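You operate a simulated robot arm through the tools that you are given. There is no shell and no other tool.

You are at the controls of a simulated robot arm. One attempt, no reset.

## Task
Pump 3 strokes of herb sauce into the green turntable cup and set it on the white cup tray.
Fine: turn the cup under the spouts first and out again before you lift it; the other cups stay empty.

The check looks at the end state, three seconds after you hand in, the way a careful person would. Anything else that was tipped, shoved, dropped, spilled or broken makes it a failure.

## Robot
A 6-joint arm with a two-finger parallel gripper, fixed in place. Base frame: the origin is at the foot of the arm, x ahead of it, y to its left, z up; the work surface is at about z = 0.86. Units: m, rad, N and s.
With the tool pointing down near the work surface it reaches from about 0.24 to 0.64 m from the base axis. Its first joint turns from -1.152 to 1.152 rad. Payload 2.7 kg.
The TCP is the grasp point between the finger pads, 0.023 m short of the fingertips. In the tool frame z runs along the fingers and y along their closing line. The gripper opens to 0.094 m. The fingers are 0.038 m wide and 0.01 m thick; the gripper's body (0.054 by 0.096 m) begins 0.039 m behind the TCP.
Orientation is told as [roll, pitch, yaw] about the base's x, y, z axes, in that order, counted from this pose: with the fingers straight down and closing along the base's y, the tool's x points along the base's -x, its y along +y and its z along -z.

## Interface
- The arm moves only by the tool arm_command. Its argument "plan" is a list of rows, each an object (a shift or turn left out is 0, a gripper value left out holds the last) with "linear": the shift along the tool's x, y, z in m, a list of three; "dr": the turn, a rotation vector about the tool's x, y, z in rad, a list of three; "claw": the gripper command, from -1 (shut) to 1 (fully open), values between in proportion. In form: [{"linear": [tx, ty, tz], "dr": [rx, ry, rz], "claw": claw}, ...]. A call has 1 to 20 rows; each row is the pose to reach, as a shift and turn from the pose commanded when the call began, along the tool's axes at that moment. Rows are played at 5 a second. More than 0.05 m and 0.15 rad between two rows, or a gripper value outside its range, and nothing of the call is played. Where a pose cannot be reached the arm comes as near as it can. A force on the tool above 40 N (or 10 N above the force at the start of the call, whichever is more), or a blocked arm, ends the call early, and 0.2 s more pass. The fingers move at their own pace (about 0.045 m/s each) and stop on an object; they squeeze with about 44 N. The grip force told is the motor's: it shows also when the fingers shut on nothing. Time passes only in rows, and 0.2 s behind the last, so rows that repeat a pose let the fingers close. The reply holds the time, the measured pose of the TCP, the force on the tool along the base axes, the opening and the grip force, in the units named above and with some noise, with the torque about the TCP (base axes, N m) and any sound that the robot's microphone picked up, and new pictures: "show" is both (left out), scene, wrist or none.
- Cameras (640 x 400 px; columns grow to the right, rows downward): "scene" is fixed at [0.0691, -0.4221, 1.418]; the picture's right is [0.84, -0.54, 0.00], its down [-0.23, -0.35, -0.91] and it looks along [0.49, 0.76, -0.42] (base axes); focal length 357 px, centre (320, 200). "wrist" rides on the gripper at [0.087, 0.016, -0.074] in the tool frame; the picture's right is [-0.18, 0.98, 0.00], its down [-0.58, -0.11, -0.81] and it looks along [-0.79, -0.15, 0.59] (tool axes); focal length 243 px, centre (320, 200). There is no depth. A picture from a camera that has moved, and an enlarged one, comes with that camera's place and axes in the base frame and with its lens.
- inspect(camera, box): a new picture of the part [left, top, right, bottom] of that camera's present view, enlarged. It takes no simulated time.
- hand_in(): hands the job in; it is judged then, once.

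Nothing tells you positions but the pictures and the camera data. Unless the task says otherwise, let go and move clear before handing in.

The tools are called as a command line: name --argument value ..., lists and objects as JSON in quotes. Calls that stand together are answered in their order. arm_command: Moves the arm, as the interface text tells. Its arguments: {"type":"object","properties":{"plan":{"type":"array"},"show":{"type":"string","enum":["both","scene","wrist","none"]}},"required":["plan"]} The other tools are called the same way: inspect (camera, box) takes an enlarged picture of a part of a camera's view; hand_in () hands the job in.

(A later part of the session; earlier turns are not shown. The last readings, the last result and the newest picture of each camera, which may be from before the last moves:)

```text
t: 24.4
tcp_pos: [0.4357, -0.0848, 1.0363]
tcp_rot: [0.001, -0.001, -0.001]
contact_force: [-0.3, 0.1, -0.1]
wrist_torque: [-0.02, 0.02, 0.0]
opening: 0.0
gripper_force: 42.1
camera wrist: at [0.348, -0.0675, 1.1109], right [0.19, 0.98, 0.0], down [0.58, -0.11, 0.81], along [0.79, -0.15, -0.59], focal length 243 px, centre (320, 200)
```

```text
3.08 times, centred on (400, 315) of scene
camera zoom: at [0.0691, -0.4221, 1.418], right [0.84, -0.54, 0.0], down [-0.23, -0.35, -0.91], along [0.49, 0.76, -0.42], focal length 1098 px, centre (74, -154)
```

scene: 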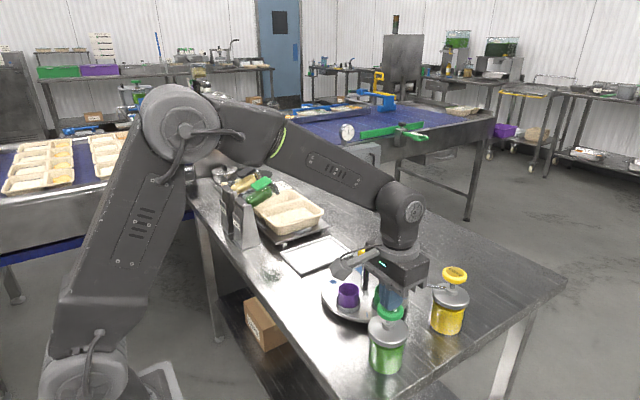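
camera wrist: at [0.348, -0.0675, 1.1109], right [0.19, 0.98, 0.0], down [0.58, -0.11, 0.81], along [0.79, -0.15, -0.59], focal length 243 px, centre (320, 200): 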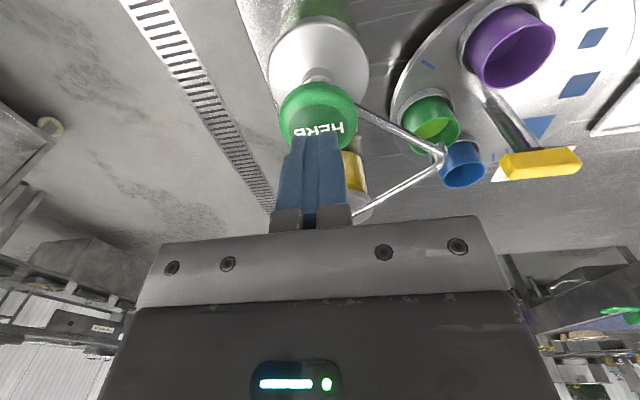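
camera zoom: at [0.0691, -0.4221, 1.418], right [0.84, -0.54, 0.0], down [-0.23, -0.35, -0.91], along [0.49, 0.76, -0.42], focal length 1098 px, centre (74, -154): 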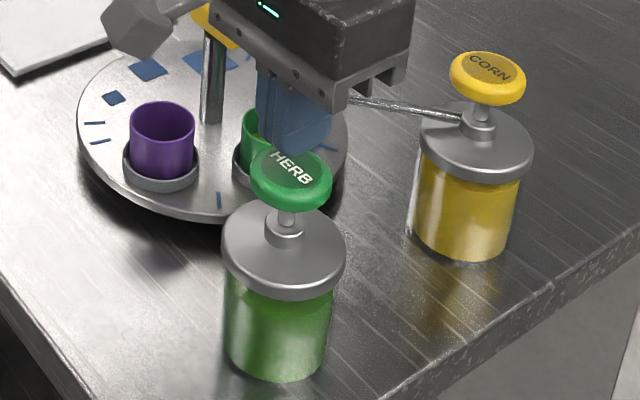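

Two doses are in and the button is fully back up. Now the third and last stroke.

arm_command --plan '[{"linear": [0, 0, 0.01], "claw": -1}, {"linear": [0, 0, 0.017], "claw": -1}, {"linear": [0, 0, 0.022], "claw": -1}, {"linear": [0, 0, 0.026], "claw": -1}, {"linear": [0, 0, 0.03], "claw": -1}, {"linear": [0, 0, 0.0325], "claw": -1}, {"linear": [0, 0, 0.0335], "claw": -1}, {"linear": [0, 0, 0.0335], "claw": -1}]' --show "wrist"

inspect --camera "wrist" --box '[220, 60, 480, 240]'

```text
t: 26.2
tcp_pos: [0.4358, -0.0839, 1.0039]
tcp_rot: [0.001, -0.004, 0.0]
contact_force: [-9.6, 6.2, 30.9]
wrist_torque: [0.14, 0.49, -0.04]
opening: 0.0002
gripper_force: 42.8
camera wrist: at [0.3482, -0.0679, 1.0789], right [0.18, 0.98, 0.0], down [0.58, -0.11, 0.81], along [0.79, -0.15, -0.59], focal length 243 px, centre (320, 200)
```

wrist: 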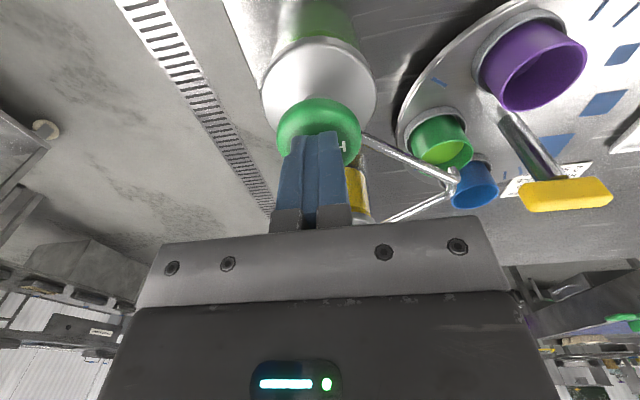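

```text
2.22 times, centred on (350, 150) of wrist
camera zoom: at [0.3482, -0.0679, 1.0789], right [0.18, 0.98, 0.0], down [0.58, -0.11, 0.81], along [0.79, -0.15, -0.59], focal length 539 px, centre (253, 311)
```

zoom: 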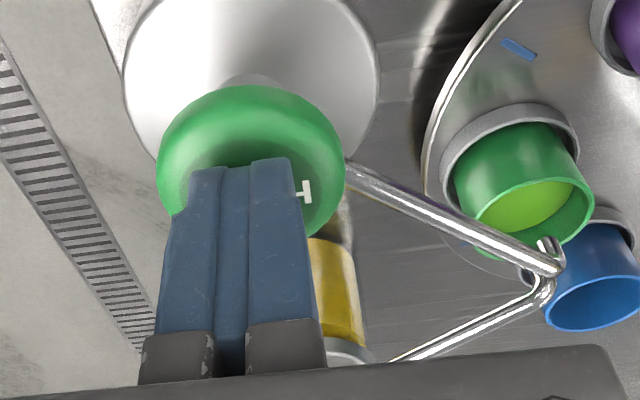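

The third stroke reached the stop and the level rose again. I'll release and rise clear.

arm_command --plan '[{"linear": [0, 0, -0.006], "claw": -1}, {"linear": [0, 0, -0.014], "claw": -1}, {"linear": [0, 0, -0.022], "claw": -1}, {"linear": [0, 0, -0.03], "claw": -1}, {"linear": [0, 0, -0.05], "claw": -1}, {"linear": [0, 0, -0.075], "claw": -1}, {"linear": [0, 0, -0.097], "claw": -1}, {"linear": [0, 0, -0.097], "claw": -1}]'

inspect --camera "wrist" --box '[240, 0, 500, 180]'

inspect --camera "scene" --box '[310, 240, 460, 380]'

```text
t: 28.0
tcp_pos: [0.4356, -0.0842, 1.1002]
tcp_rot: [0.0, 0.001, -0.002]
contact_force: [-0.3, -0.9, 0.1]
wrist_torque: [0.0, -0.03, -0.01]
opening: 0.0
gripper_force: 42.5
camera wrist: at [0.3485, -0.0682, 1.1749], right [0.19, 0.98, 0.0], down [0.58, -0.11, 0.81], along [0.79, -0.15, -0.59], focal length 243 px, centre (320, 200)
```

scene: 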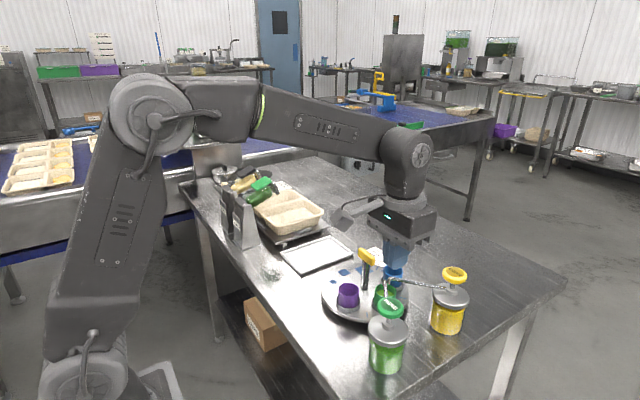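
wrist: 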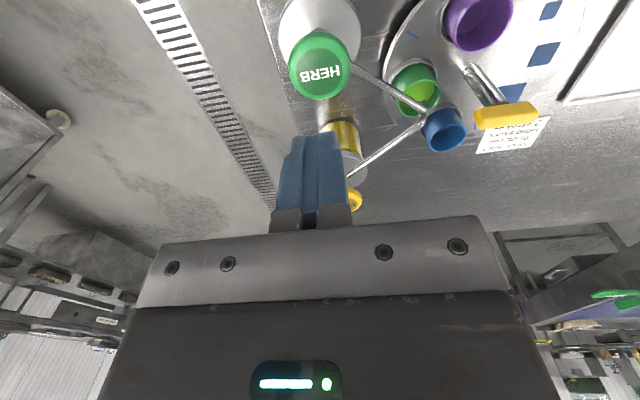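

```text
2.22 times, centred on (370, 90) of wrist
camera zoom: at [0.3485, -0.0682, 1.1749], right [0.19, 0.98, 0.0], down [0.58, -0.11, 0.81], along [0.79, -0.15, -0.59], focal length 539 px, centre (209, 444)
```

zoom: 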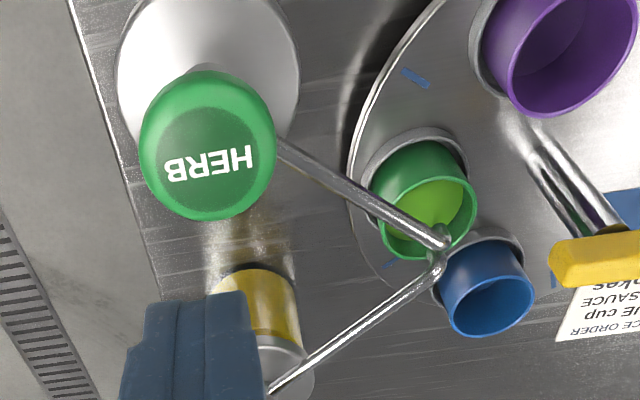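

```text
2.86 times, centred on (385, 310) of scene
camera zoom: at [0.0691, -0.4221, 1.418], right [0.84, -0.54, 0.0], down [-0.23, -0.35, -0.91], along [0.49, 0.76, -0.42], focal length 1020 px, centre (134, -114)
```

zoom: 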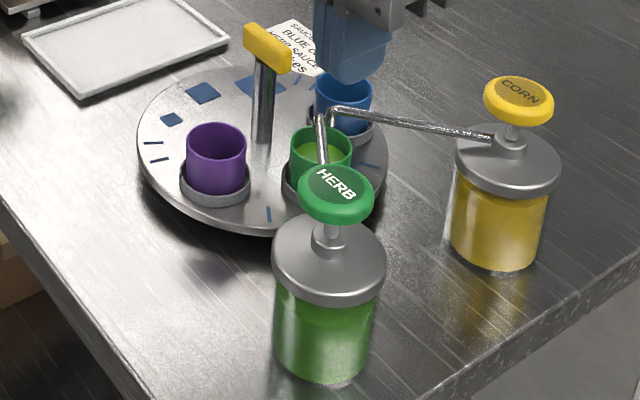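

All three strokes are in the green cup, the other cups look empty and nothing moved. Now I go back to the handle (axis refined to about (0.5195, 0.081)), turning the wrist to +1.53 so I can carry the table clockwise again and bring green round to the near side.

arm_command --plan '[{"linear": [-0.0049, 0.0097, 0], "dr": [0, 0, -0.09], "claw": -1}, {"linear": [-0.0099, 0.0194, 0], "dr": [0, 0, -0.18], "claw": -1}, {"linear": [-0.0148, 0.0291, 0], "dr": [0, 0, -0.27], "claw": -1}, {"linear": [-0.0197, 0.0388, 0], "dr": [0, 0, -0.36], "claw": -1}, {"linear": [-0.0247, 0.0485, 0], "dr": [0, 0, -0.45], "claw": -1}, {"linear": [-0.0296, 0.0582, 0], "dr": [0, 0, -0.54], "claw": -1}, {"linear": [-0.0345, 0.0679, 0], "dr": [0, 0, -0.63], "claw": -1}, {"linear": [-0.0395, 0.0776, 0], "dr": [0, 0, -0.72], "claw": -1}, {"linear": [-0.0444, 0.0874, 0], "dr": [0, 0, -0.81], "claw": -1}, {"linear": [-0.0494, 0.0971, 0], "dr": [0, 0, -0.9], "claw": -1}, {"linear": [-0.0543, 0.1068, 0], "dr": [0, 0, -0.99], "claw": -1}, {"linear": [-0.0592, 0.1165, 0], "dr": [0, 0, -1.08], "claw": -1}, {"linear": [-0.0642, 0.1262, 0], "dr": [0, 0, -1.17], "claw": -1}, {"linear": [-0.0691, 0.1359, 0], "dr": [0, 0, -1.26], "claw": -1}, {"linear": [-0.074, 0.1456, 0], "dr": [0, 0, -1.35], "claw": -0.5}, {"linear": [-0.079, 0.1553, 0], "dr": [0, 0, -1.44], "claw": 0.1}, {"linear": [-0.0839, 0.165, 0], "dr": [0, 0, -1.528], "claw": 0.1}, {"linear": [-0.0839, 0.165, 0], "dr": [0, 0, -1.528], "claw": 0.1}, {"linear": [-0.0839, 0.165, 0], "dr": [0, 0, -1.528], "claw": 0.1}]'

inspect --camera "wrist" --box '[220, 20, 440, 180]'

inspect --camera "scene" --box '[310, 190, 460, 320]'

```text
t: 32.0
tcp_pos: [0.5192, 0.0808, 1.1001]
tcp_rot: [0.001, -0.001, 1.527]
contact_force: [-1.0, 0.3, 0.1]
wrist_torque: [0.01, 0.0, 0.02]
opening: 0.0516
gripper_force: 0.2
camera wrist: at [0.499, -0.005, 1.1747], right [-0.97, 0.23, 0.0], down [0.13, 0.58, 0.81], along [0.18, 0.79, -0.59], focal length 243 px, centre (320, 200)
```

scene: 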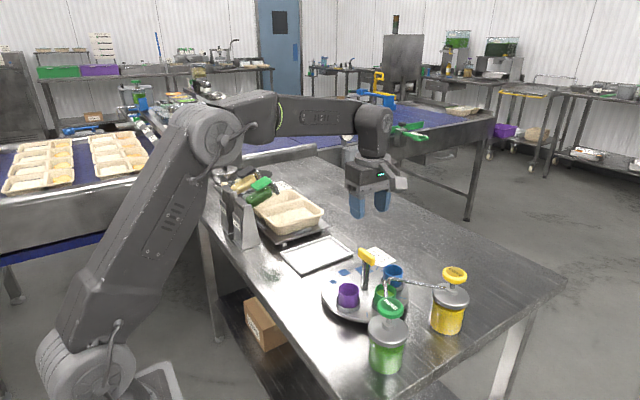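
wrist: 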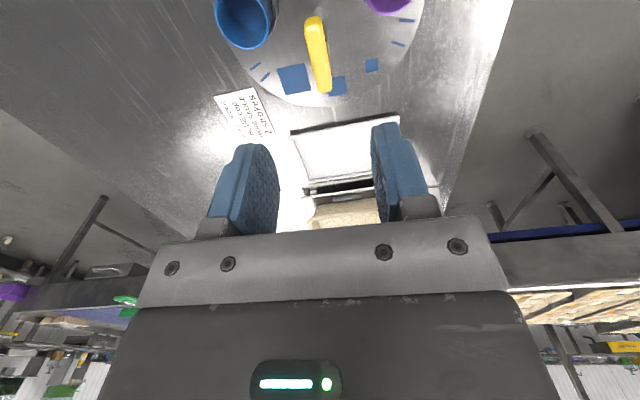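

```text
2.50 times, centred on (330, 100) of wrist
camera zoom: at [0.499, -0.005, 1.1747], right [-0.97, 0.23, 0.0], down [0.13, 0.58, 0.81], along [0.18, 0.79, -0.59], focal length 606 px, centre (295, 450)
```

zoom: 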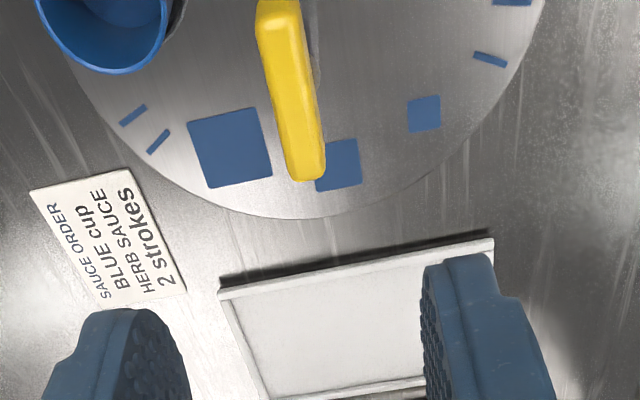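

```text
3.08 times, centred on (385, 255) of scene
camera zoom: at [0.0691, -0.4221, 1.418], right [0.84, -0.54, 0.0], down [-0.23, -0.35, -0.91], along [0.49, 0.76, -0.42], focal length 1098 px, centre (120, 31)
```

zoom: 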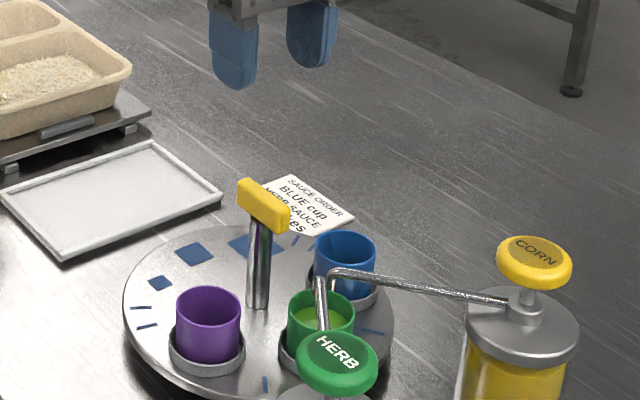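

The bar is well aligned and sits about 2 mm toward -y. I'm descending onto it.

arm_command --plan '[{"linear": [0.0015, 0, 0.03], "claw": 0.1}, {"linear": [0.0015, 0, 0.06], "claw": 0.1}, {"linear": [0.0015, 0, 0.09], "claw": 0.1}, {"linear": [0.0015, 0, 0.115], "claw": 0.1}, {"linear": [0.0015, 0, 0.128], "claw": 0.1}, {"linear": [0.0015, 0, 0.128], "claw": 0.1}]'

inspect --camera "scene" --box '[310, 190, 460, 320]'

```text
t: 33.4
tcp_pos: [0.5194, 0.0784, 0.9721]
tcp_rot: [-0.002, 0.0, 1.528]
contact_force: [0.5, -0.1, -0.9]
wrist_torque: [0.02, 0.0, -0.02]
opening: 0.0516
gripper_force: 0.0
camera wrist: at [0.4992, -0.0061, 1.0468], right [-0.97, 0.23, 0.0], down [0.13, 0.58, 0.81], along [0.18, 0.79, -0.59], focal length 243 px, centre (320, 200)
```

scene: 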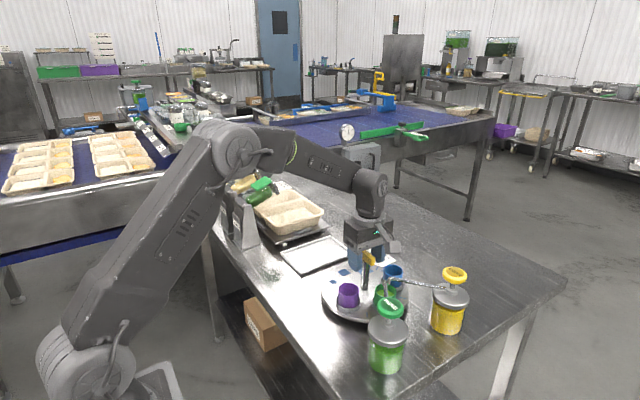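
wrist: 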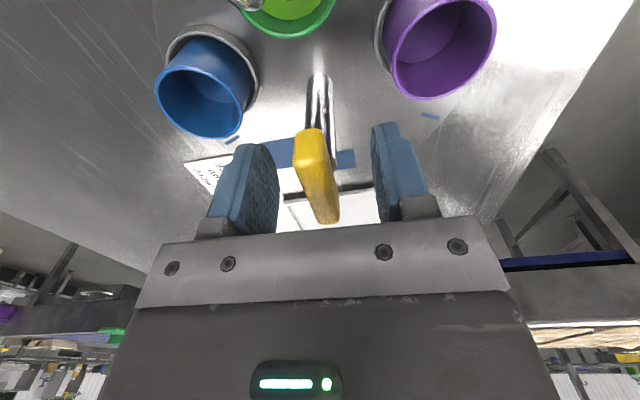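

```text
3.08 times, centred on (385, 255) of scene
camera zoom: at [0.0691, -0.4221, 1.418], right [0.84, -0.54, 0.0], down [-0.23, -0.35, -0.91], along [0.49, 0.76, -0.42], focal length 1098 px, centre (120, 31)
```

zoom: 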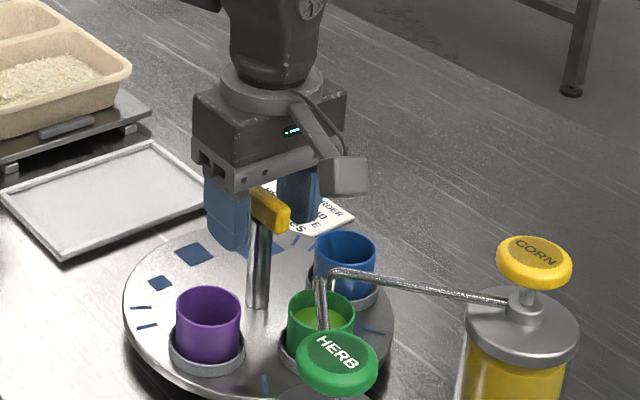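

Clear all round and centred. I'm closing on the bar.

arm_command --plan '[{"claw": -0.4}, {"claw": -1}, {"claw": -1}, {"claw": -1}, {"claw": -1}]' --show "none"

arm_command --plan '[{"dr": [0, 0, 0.04]}, {"dr": [0, 0, 0.09]}, {"dr": [0, 0, 0.14]}, {"dr": [0, 0, 0.19]}, {"dr": [0, 0, 0.24]}, {"dr": [0, 0, 0.29]}, {"dr": [0, 0, 0.34]}, {"dr": [0, 0, 0.39]}, {"dr": [0, 0, 0.43]}, {"dr": [0, 0, 0.45]}, {"dr": [0, 0, 0.45]}]'

inspect --camera "scene" --box '[310, 190, 460, 320]'

```text
t: 34.6
tcp_pos: [0.5186, 0.0799, 0.9722]
tcp_rot: [-0.001, -0.001, 1.527]
contact_force: [5.5, -0.8, -1.3]
wrist_torque: [-0.04, 0.15, -0.04]
opening: 0.0176
gripper_force: 45.4
```

```text
t: 37.0
tcp_pos: [0.5195, 0.0793, 0.9715]
tcp_rot: [-0.003, -0.002, 1.076]
contact_force: [4.7, 4.5, 7.5]
wrist_torque: [0.19, 0.1, -0.03]
opening: 0.0178
gripper_force: 45.3
camera wrist: at [0.4637, 0.0111, 1.0469], right [-0.78, 0.63, 0.0], down [0.37, 0.46, 0.81], along [0.51, 0.63, -0.59], focal length 243 px, centre (320, 200)
```

scene: 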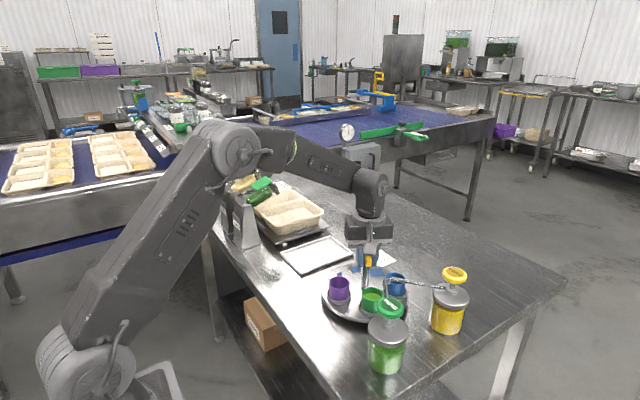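
wrist: 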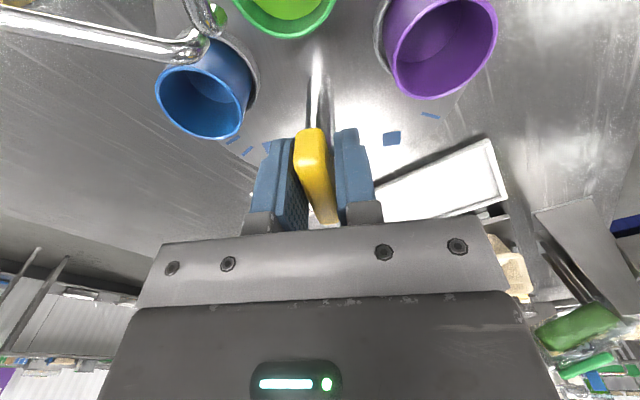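

```text
3.08 times, centred on (385, 255) of scene
camera zoom: at [0.0691, -0.422, 1.418], right [0.84, -0.54, 0.0], down [-0.23, -0.35, -0.91], along [0.49, 0.76, -0.42], focal length 1098 px, centre (120, 31)
```

zoom: 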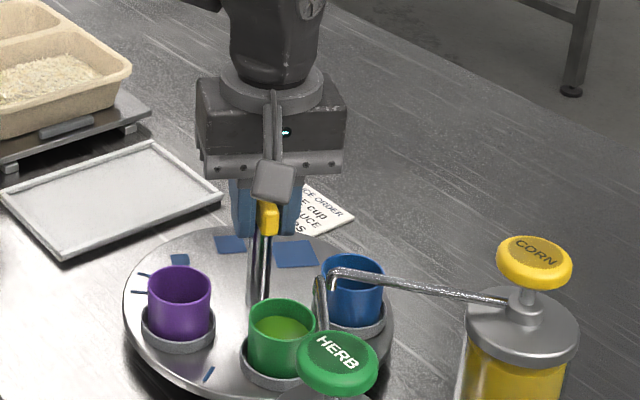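

The turn is smooth and forces stay low. I'll continue to bring green to the near side.

arm_command --plan '[{"dr": [0, 0, 0.05]}, {"dr": [0, 0, 0.11]}, {"dr": [0, 0, 0.17]}, {"dr": [0, 0, 0.23]}, {"dr": [0, 0, 0.29]}, {"dr": [0, 0, 0.35]}, {"dr": [0, 0, 0.41]}, {"dr": [0, 0, 0.47]}, {"dr": [0, 0, 0.53]}, {"dr": [0, 0, 0.59]}, {"dr": [0, 0, 0.64]}, {"dr": [0, 0, 0.66]}, {"dr": [0, 0, 0.66]}]'

inspect --camera "scene" --box '[310, 190, 460, 320]'

```text
t: 39.8
tcp_pos: [0.5192, 0.0795, 0.9721]
tcp_rot: [0.0, -0.003, 0.417]
contact_force: [-0.2, 11.9, 9.2]
wrist_torque: [0.49, -1.11, -0.04]
opening: 0.0177
gripper_force: 45.3
camera wrist: at [0.4329, 0.0597, 1.0468], right [-0.23, 0.97, 0.0], down [0.57, 0.13, 0.81], along [0.79, 0.19, -0.59], focal length 243 px, centre (320, 200)
```

scene: 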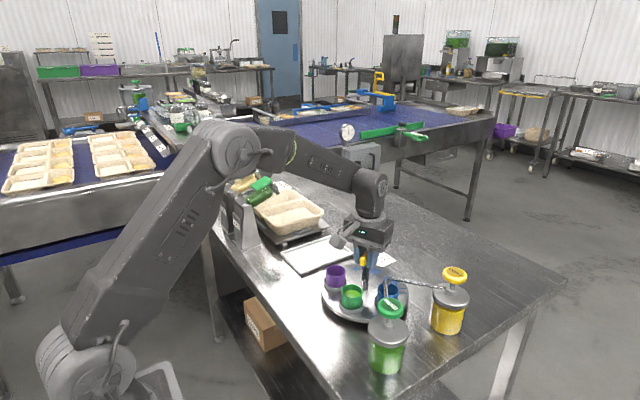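
wrist: 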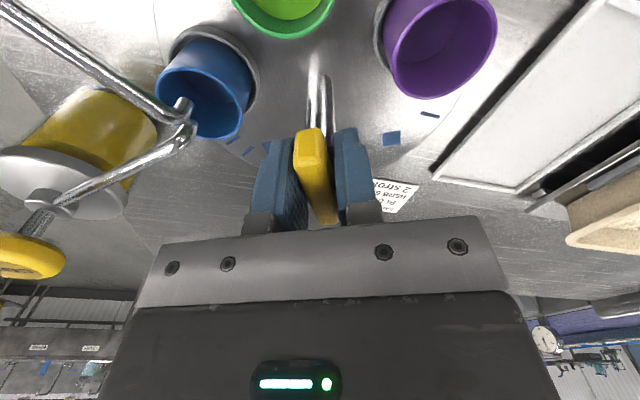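

```text
3.08 times, centred on (385, 255) of scene
camera zoom: at [0.0689, -0.4218, 1.4181], right [0.84, -0.54, 0.0], down [-0.23, -0.35, -0.91], along [0.49, 0.76, -0.42], focal length 1098 px, centre (120, 31)
```

zoom: 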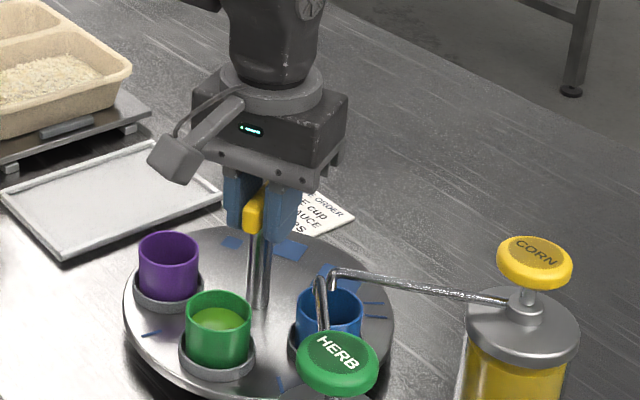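

Green is nearly at the near side while blue is just passing under the spouts. I'll turn another 0.6 rad so no cup sits under the spouts.

arm_command --plan '[{"linear": [-0.0002, 0.0004, -0.0003], "dr": [0, 0, 0.05]}, {"linear": [-0.0002, 0.0004, -0.0003], "dr": [0, 0, 0.11]}, {"linear": [-0.0002, 0.0004, -0.0003], "dr": [0, 0, 0.17]}, {"linear": [-0.0002, 0.0004, -0.0003], "dr": [0, 0, 0.23]}, {"linear": [-0.0002, 0.0004, -0.0003], "dr": [0, 0, 0.29]}, {"linear": [-0.0002, 0.0004, -0.0003], "dr": [0, 0, 0.35]}, {"linear": [-0.0002, 0.0004, -0.0003], "dr": [0, 0, 0.41]}, {"linear": [-0.0002, 0.0004, -0.0003], "dr": [0, 0, 0.47]}, {"linear": [-0.0002, 0.0004, -0.0003], "dr": [0, 0, 0.53]}, {"linear": [-0.0002, 0.0004, -0.0003], "dr": [0, 0, 0.58]}, {"linear": [-0.0002, 0.0004, -0.0003], "dr": [0, 0, 0.6]}, {"linear": [-0.0002, 0.0004, -0.0003], "dr": [0, 0, 0.6]}]'

inspect --camera "scene" --box '[310, 190, 460, 320]'

```text
t: 42.4
tcp_pos: [0.5163, 0.08, 0.9717]
tcp_rot: [-0.002, 0.005, -0.179]
contact_force: [-31.2, 7.6, 1.9]
wrist_torque: [0.49, -0.85, 2.62]
opening: 0.0348
gripper_force: 44.7
camera wrist: at [0.435, 0.1114, 1.0469], right [0.36, 0.93, 0.0], down [0.56, -0.21, 0.8], along [0.75, -0.29, -0.6], focal length 243 px, centre (320, 200)
```

scene: 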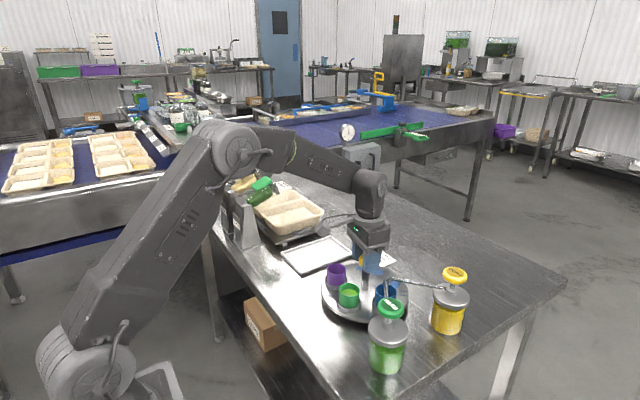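
wrist: 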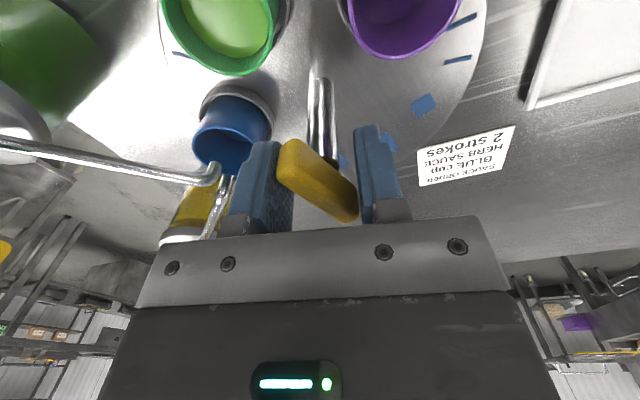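

```text
3.08 times, centred on (385, 255) of scene
camera zoom: at [0.0682, -0.4219, 1.4181], right [0.84, -0.54, 0.0], down [-0.23, -0.35, -0.91], along [0.49, 0.76, -0.42], focal length 1098 px, centre (120, 31)
```

zoom: 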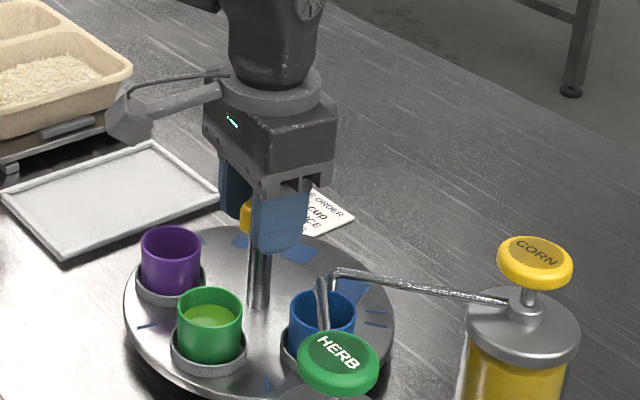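

The table stopped turning partway while my grip slipped on the bar (torque 2.6 N m). I'll look closely at the blue cup and spouts before doing anything else.

inspect --camera "wrist" --box '[150, 60, 350, 240]'

inspect --camera "scene" --box '[340, 260, 430, 330]'

inspect --camera "scene" --box '[320, 240, 480, 380]'

```text
2.22 times, centred on (250, 150) of wrist
camera zoom: at [0.435, 0.1114, 1.0469], right [0.36, 0.93, 0.0], down [0.56, -0.21, 0.8], along [0.75, -0.29, -0.6], focal length 539 px, centre (476, 311)
```

zoom: 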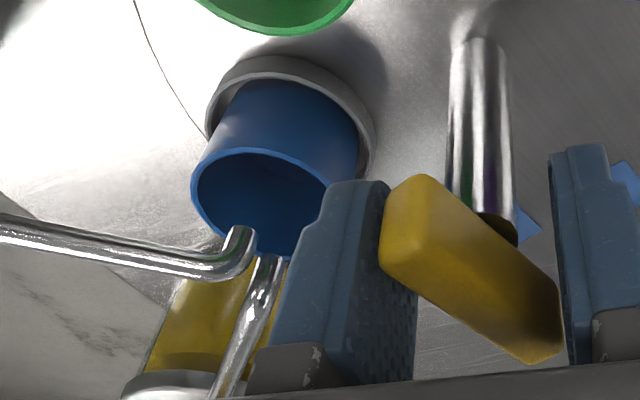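

```text
5.71 times, centred on (385, 295) of scene
camera zoom: at [0.0682, -0.4219, 1.4181], right [0.84, -0.54, 0.0], down [-0.23, -0.35, -0.91], along [0.49, 0.76, -0.42], focal length 2040 px, centre (-51, -343)
```

zoom: 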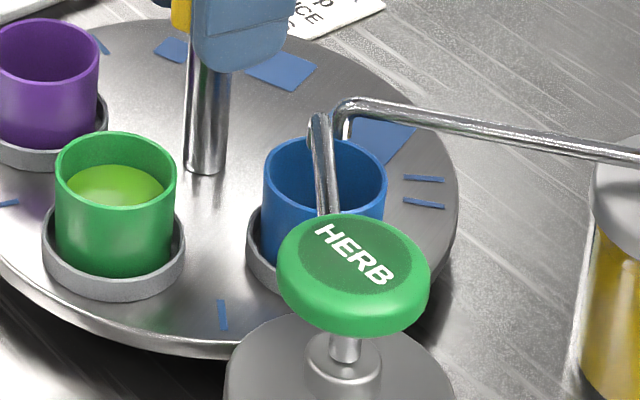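

```text
2.86 times, centred on (400, 310) of scene
camera zoom: at [0.0682, -0.4219, 1.4181], right [0.84, -0.54, 0.0], down [-0.23, -0.35, -0.91], along [0.49, 0.76, -0.42], focal length 1020 px, centre (91, -114)
```

zoom: 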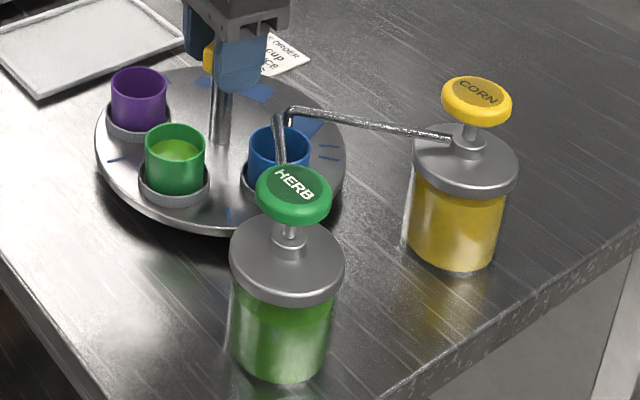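

Nothing was disturbed. It looks like the turntable's own rotation stop, with green out at about -158° and clear of the spouts. I'll just open, letting the bar go without moving it, then rise.

arm_command --plan '[{"claw": 0.0}, {"claw": 0.4}, {"claw": 0.4}, {"claw": 0.4}]' --show "wrist"

```text
t: 43.4
tcp_pos: [0.52, 0.0795, 0.9716]
tcp_rot: [0.001, -0.003, -0.183]
contact_force: [-0.9, -0.4, -0.2]
wrist_torque: [0.0, -0.02, -0.03]
opening: 0.0659
gripper_force: 0.0
camera wrist: at [0.4369, 0.1113, 1.0471], right [0.36, 0.93, 0.0], down [0.55, -0.21, 0.81], along [0.75, -0.29, -0.59], focal length 243 px, centre (320, 200)
```

wrist: 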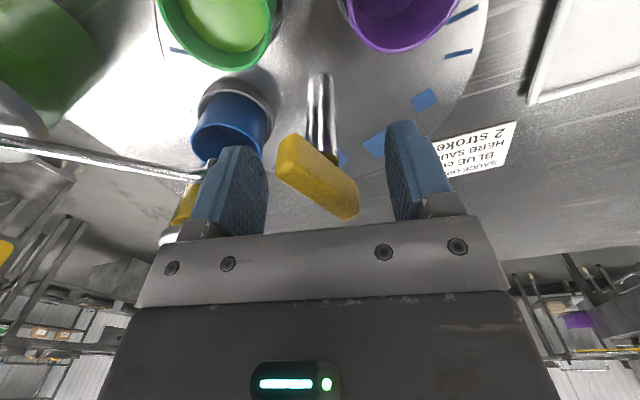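

Released with no load and the bar is free between the fingers. I'll rise straight up and look down at the cups.

arm_command --plan '[{"linear": [0, 0, -0.02]}, {"linear": [0, 0, -0.05]}, {"linear": [0, 0, -0.09]}, {"linear": [0, 0, -0.13]}, {"linear": [0, 0, -0.13]}]'

inspect --camera "wrist" --box '[160, 0, 480, 200]'

inspect --camera "scene" --box '[300, 240, 430, 340]'

```text
t: 44.6
tcp_pos: [0.5196, 0.0794, 1.1023]
tcp_rot: [0.0, 0.0, -0.181]
contact_force: [0.3, -0.1, 0.5]
wrist_torque: [-0.01, 0.0, -0.01]
opening: 0.0658
gripper_force: 0.0
camera wrist: at [0.4373, 0.1112, 1.1773], right [0.36, 0.93, 0.0], down [0.55, -0.21, 0.81], along [0.75, -0.29, -0.59], focal length 243 px, centre (320, 200)
```

scene: 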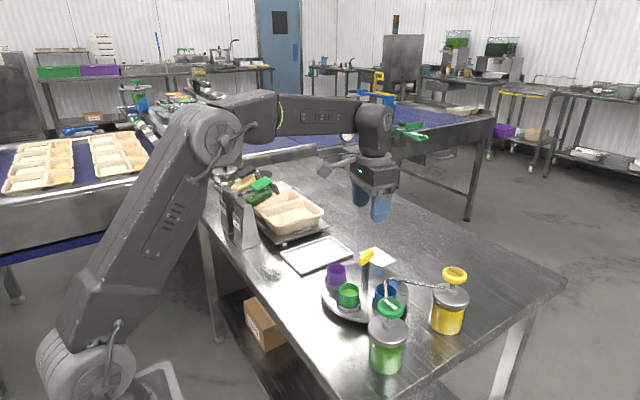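
wrist: 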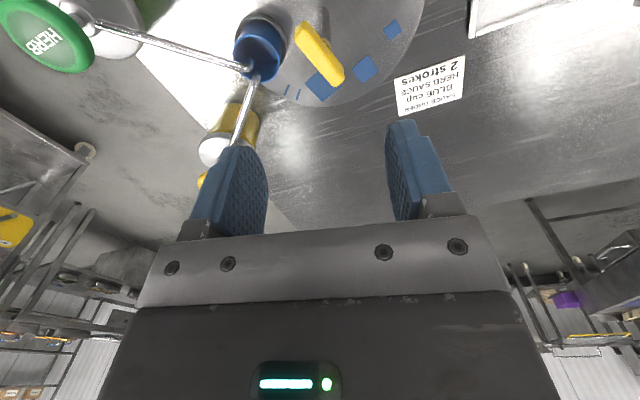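

```text
2.00 times, centred on (320, 100) of wrist
camera zoom: at [0.4373, 0.1112, 1.1773], right [0.36, 0.93, 0.0], down [0.55, -0.21, 0.81], along [0.75, -0.29, -0.59], focal length 485 px, centre (320, 400)
```

zoom: 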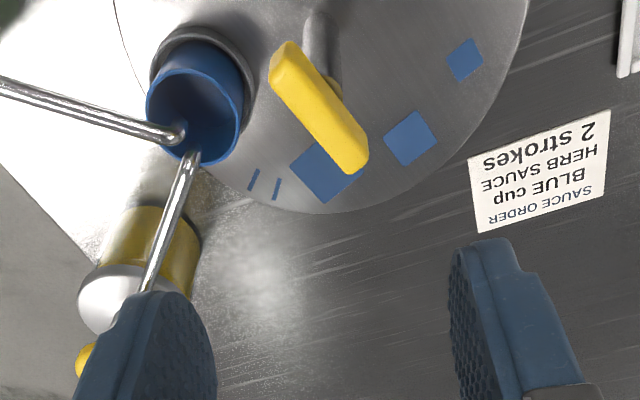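

```text
4.00 times, centred on (365, 290) of scene
camera zoom: at [0.0691, -0.4221, 1.418], right [0.84, -0.54, 0.0], down [-0.23, -0.35, -0.91], along [0.49, 0.76, -0.42], focal length 1428 px, centre (140, -160)
```

zoom: 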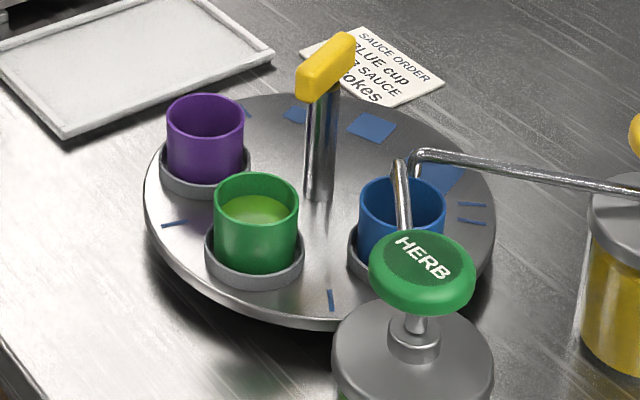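

Green is at the near side with its sauce visible. I'll move over it with the closing line tangential to the table and the camera pointing outward, and refine its position.

arm_command --plan '[{"linear": [0.0078, -0.0048, 0], "dr": [0, 0, -0.08]}, {"linear": [0.0155, -0.0096, 0], "dr": [0, 0, -0.16]}, {"linear": [0.0233, -0.0144, 0], "dr": [0, 0, -0.24]}, {"linear": [0.0311, -0.0193, 0], "dr": [0, 0, -0.32]}, {"linear": [0.0389, -0.0241, 0], "dr": [0, 0, -0.4]}, {"linear": [0.0466, -0.0289, 0], "dr": [0, 0, -0.48]}, {"linear": [0.0544, -0.0337, 0.01], "dr": [0, 0, -0.561]}, {"linear": [0.0544, -0.0337, 0.02], "dr": [0, 0, -0.561]}, {"linear": [0.0544, -0.0337, 0.02], "dr": [0, 0, -0.561]}]'

inspect --camera "wrist" --box '[240, 0, 400, 120]'

inspect --camera "wrist" --box '[160, 0, 480, 200]'

```text
t: 46.6
tcp_pos: [0.4597, 0.0554, 1.0821]
tcp_rot: [0.0, -0.002, 0.379]
contact_force: [-0.1, 0.4, -0.1]
wrist_torque: [-0.01, 0.04, -0.01]
opening: 0.0662
gripper_force: 0.0
camera wrist: at [0.3729, 0.0397, 1.1569], right [-0.19, 0.98, 0.0], down [0.58, 0.11, 0.81], along [0.79, 0.16, -0.59], focal length 243 px, centre (320, 200)
```

scene: 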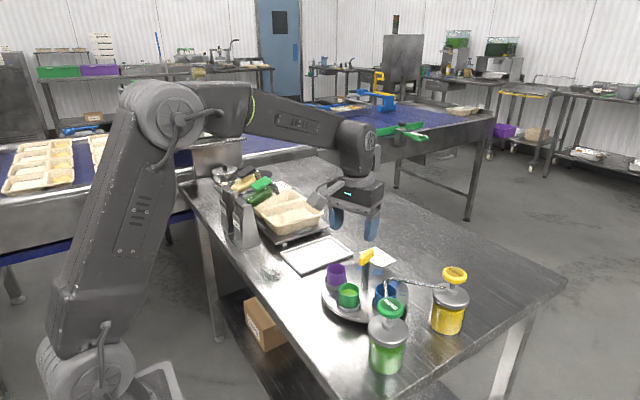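
wrist: 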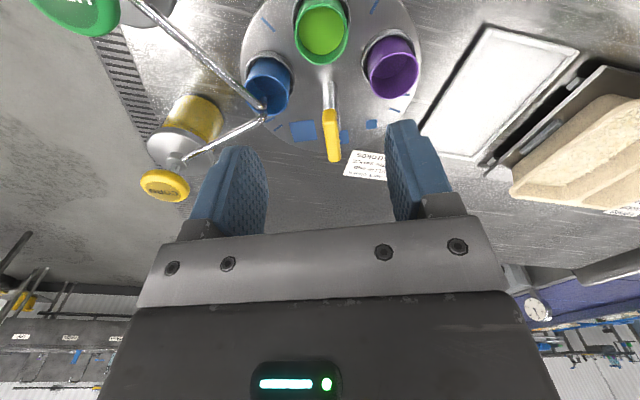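

```text
3.33 times, centred on (320, 60) of wrist
camera zoom: at [0.3729, 0.0397, 1.1569], right [-0.19, 0.98, 0.0], down [0.58, 0.11, 0.81], along [0.79, 0.16, -0.59], focal length 809 px, centre (320, 667)
```

zoom: 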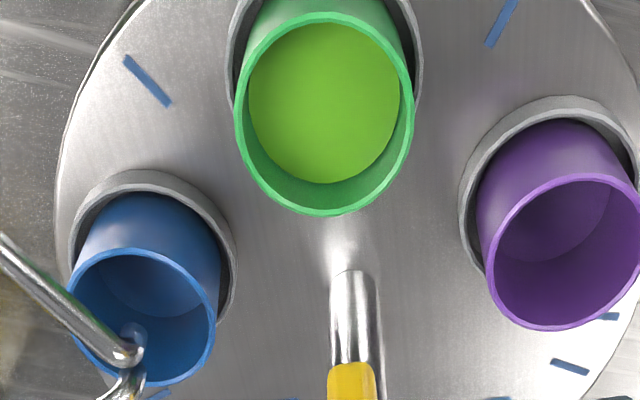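

```text
2.00 times, centred on (320, 100) of wrist
camera zoom: at [0.3729, 0.0397, 1.1569], right [-0.19, 0.98, 0.0], down [0.58, 0.11, 0.81], along [0.79, 0.16, -0.59], focal length 485 px, centre (320, 400)
```

zoom: 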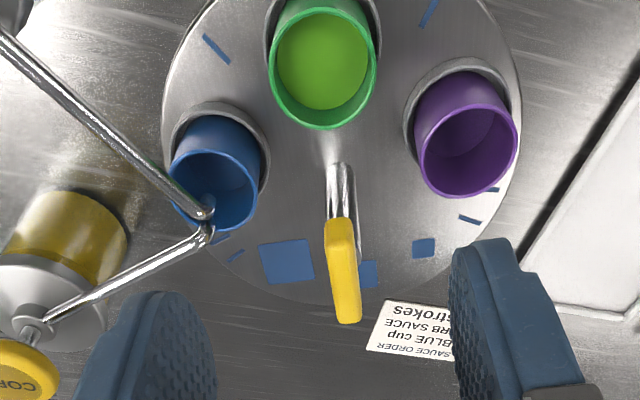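

By my estimate the green rim centre is about (0.4535, 0.056), z≈0.929, and its holder ring top about z 0.904. I'll centre and descend to just above the rim for a check.

arm_command --plan '[{"linear": [0.003, 0.0015, 0.02]}, {"linear": [0.0057, 0.003, 0.045]}, {"linear": [0.0057, 0.003, 0.075]}, {"linear": [0.0057, 0.003, 0.1]}, {"linear": [0.0057, 0.003, 0.115]}, {"linear": [0.0057, 0.003, 0.115]}]'

inspect --camera "scene" --box '[300, 210, 430, 340]'

inspect --camera "wrist" --box '[160, 0, 480, 240]'

```text
t: 48.0
tcp_pos: [0.4531, 0.0564, 0.9671]
tcp_rot: [0.001, -0.001, 0.378]
contact_force: [0.0, 1.5, -0.3]
wrist_torque: [0.01, 0.0, 0.03]
opening: 0.0659
gripper_force: 0.1
camera wrist: at [0.3661, 0.0399, 1.0411], right [-0.19, 0.98, 0.0], down [0.58, 0.11, 0.81], along [0.79, 0.15, -0.59], focal length 243 px, centre (320, 200)
```

scene: 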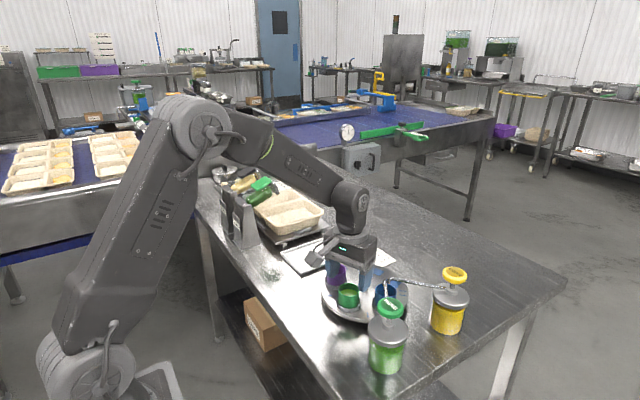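
wrist: 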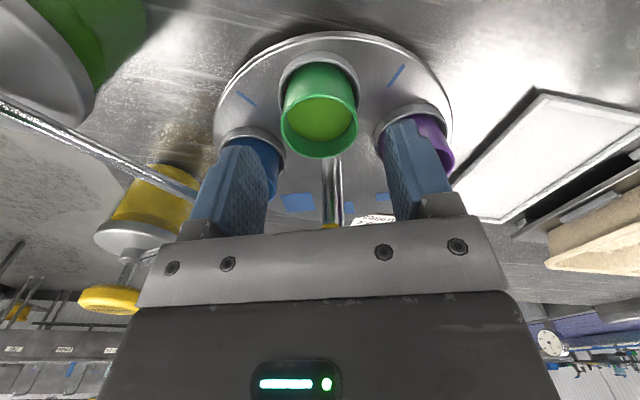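

```text
3.08 times, centred on (365, 275) of scene
camera zoom: at [0.0691, -0.4221, 1.418], right [0.84, -0.54, 0.0], down [-0.23, -0.35, -0.91], along [0.49, 0.76, -0.42], focal length 1098 px, centre (182, -31)
```

zoom: 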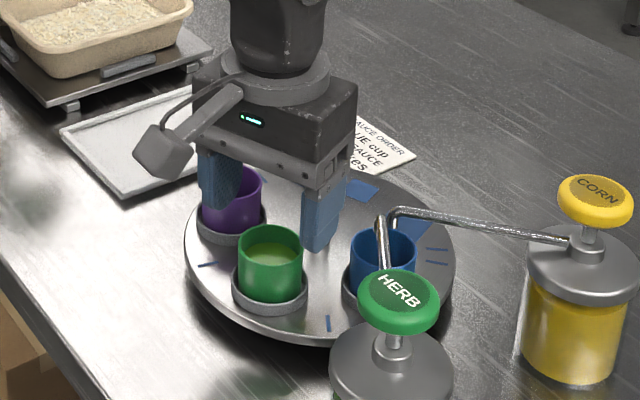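

```text
1.67 times, centred on (320, 120) of wrist
camera zoom: at [0.3661, 0.0399, 1.0411], right [-0.19, 0.98, 0.0], down [0.58, 0.11, 0.81], along [0.79, 0.15, -0.59], focal length 404 px, centre (320, 333)
```

zoom: 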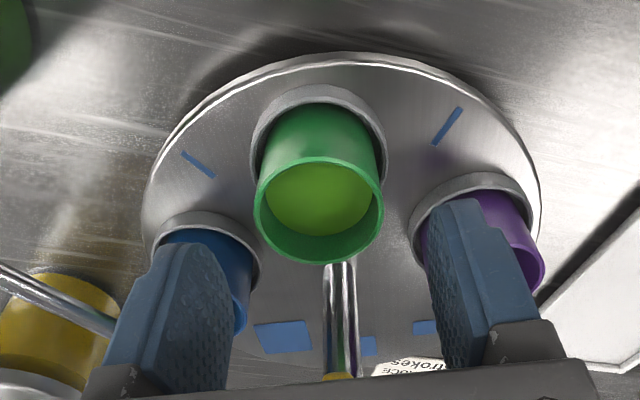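

The rim is centred to within about a millimetre between the fingers. I'll narrow the opening slightly for clearance to the neighbours, then descend to grasp height.

arm_command --plan '[{"linear": [0, 0, 0], "claw": 0.25}, {"linear": [0, 0, 0.01], "claw": 0.25}, {"linear": [0, 0, 0.02], "claw": 0.25}, {"linear": [0, 0, 0.03], "claw": 0.25}, {"linear": [0, 0, 0.036], "claw": 0.25}, {"linear": [0, 0, 0.036], "claw": 0.25}]'

inspect --camera "scene" --box '[310, 240, 410, 330]'

inspect --camera "wrist" --box '[160, 0, 480, 240]'

```text
t: 49.4
tcp_pos: [0.4552, 0.0564, 0.9356]
tcp_rot: [-0.002, -0.01, 0.379]
contact_force: [0.1, 0.1, 2.4]
wrist_torque: [0.06, -0.12, 0.0]
opening: 0.0587
gripper_force: 0.1
stopped in row 6: the force on the tool passed its limit at 42 N (the readings are from after the stop); the commanded pose is now the measured one
camera wrist: at [0.3675, 0.04, 1.0092], right [-0.19, 0.98, 0.0], down [0.57, 0.11, 0.81], along [0.8, 0.16, -0.58], focal length 243 px, centre (320, 200)
```

scene: 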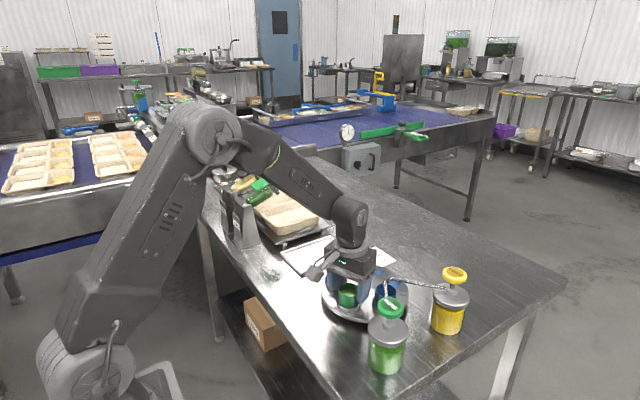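
wrist: 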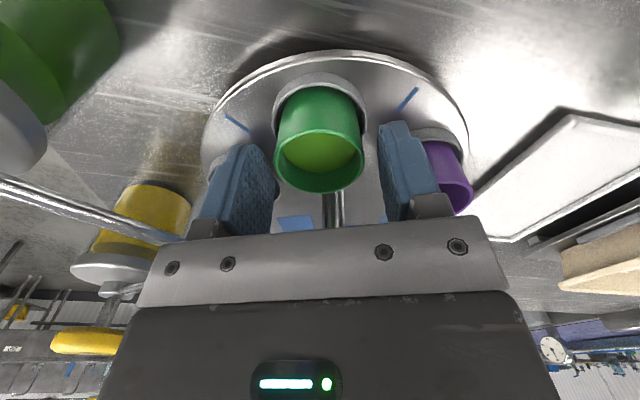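

```text
4.44 times, centred on (360, 285) of scene
camera zoom: at [0.0691, -0.4221, 1.418], right [0.84, -0.54, 0.0], down [-0.23, -0.35, -0.91], along [0.49, 0.76, -0.42], focal length 1586 px, centre (142, -178)
```

zoom: 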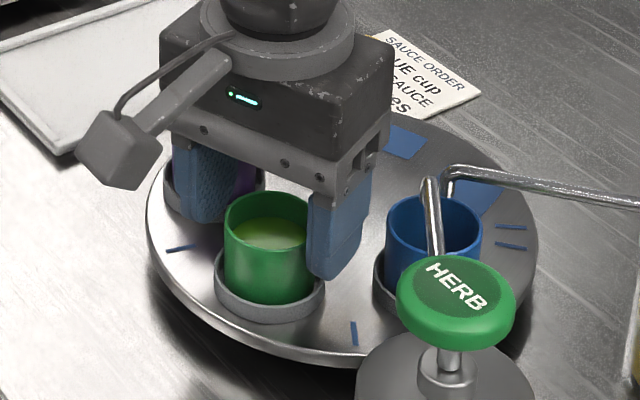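

```text
1.67 times, centred on (320, 120) of wrist
camera zoom: at [0.3675, 0.04, 1.0092], right [-0.19, 0.98, 0.0], down [0.57, 0.11, 0.81], along [0.8, 0.16, -0.58], focal length 404 px, centre (320, 333)
```

zoom: 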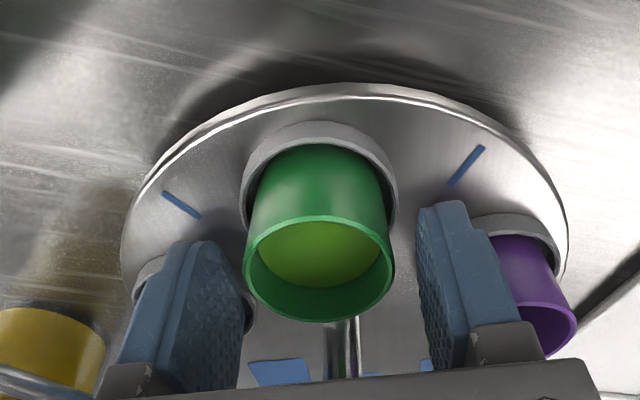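

Something stopped the descent 4 mm short. The torque direction points to the handle side, so the gripper body likely touched the end of the yellow bar. I'll rise, shift 8 mm outward from the handle (the pads are wide enough), straighten the tool and descend again gently.

arm_command --plan '[{"linear": [0, 0, -0.008], "dr": [-0.0037, 0.0093, 0], "claw": 0.25}, {"linear": [0, 0, -0.016], "dr": [-0.0037, 0.0093, 0], "claw": 0.25}, {"linear": [0.006, 0.0004, -0.016], "dr": [-0.0037, 0.0093, 0], "claw": 0.25}, {"linear": [0.0105, 0.0007, -0.016], "dr": [-0.0037, 0.0093, 0], "claw": 0.25}, {"linear": [0.0105, 0.0007, -0.016], "dr": [-0.0037, 0.0093, 0], "claw": 0.25}]'

inspect --camera "scene" --box '[310, 240, 410, 330]'

inspect --camera "wrist" --box '[160, 0, 480, 240]'

```text
t: 50.6
tcp_pos: [0.4443, 0.0539, 0.9505]
tcp_rot: [0.001, 0.001, 0.38]
contact_force: [-0.7, 0.2, -1.2]
wrist_torque: [-0.01, 0.01, 0.01]
opening: 0.0589
gripper_force: 0.0
camera wrist: at [0.3575, 0.0365, 1.0257], right [-0.19, 0.98, 0.0], down [0.58, 0.11, 0.81], along [0.79, 0.16, -0.59], focal length 243 px, centre (320, 200)
```

scene: 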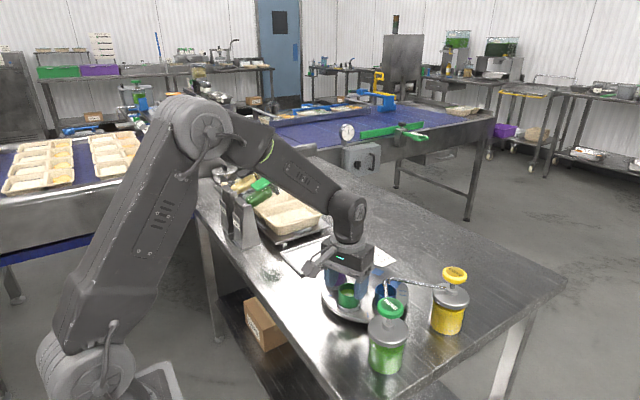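
wrist: 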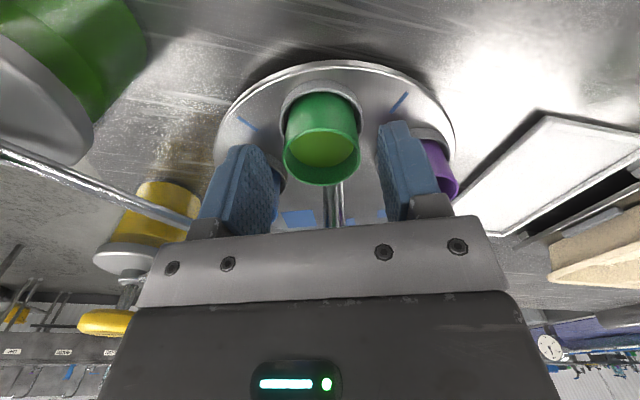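

```text
4.44 times, centred on (360, 285) of scene
camera zoom: at [0.0691, -0.4221, 1.418], right [0.84, -0.54, 0.0], down [-0.23, -0.35, -0.91], along [0.49, 0.76, -0.42], focal length 1586 px, centre (142, -178)
```

zoom: 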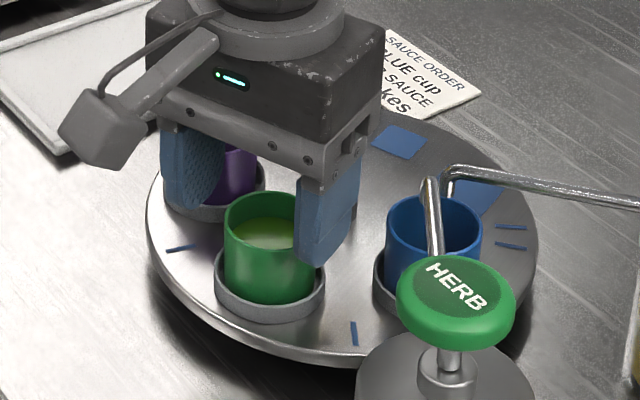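

```text
1.67 times, centred on (320, 120) of wrist
camera zoom: at [0.3575, 0.0365, 1.0257], right [-0.19, 0.98, 0.0], down [0.58, 0.11, 0.81], along [0.79, 0.16, -0.59], focal length 404 px, centre (320, 333)
```

zoom: 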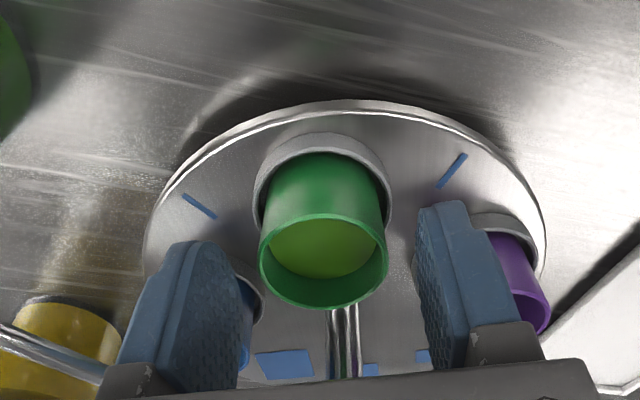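

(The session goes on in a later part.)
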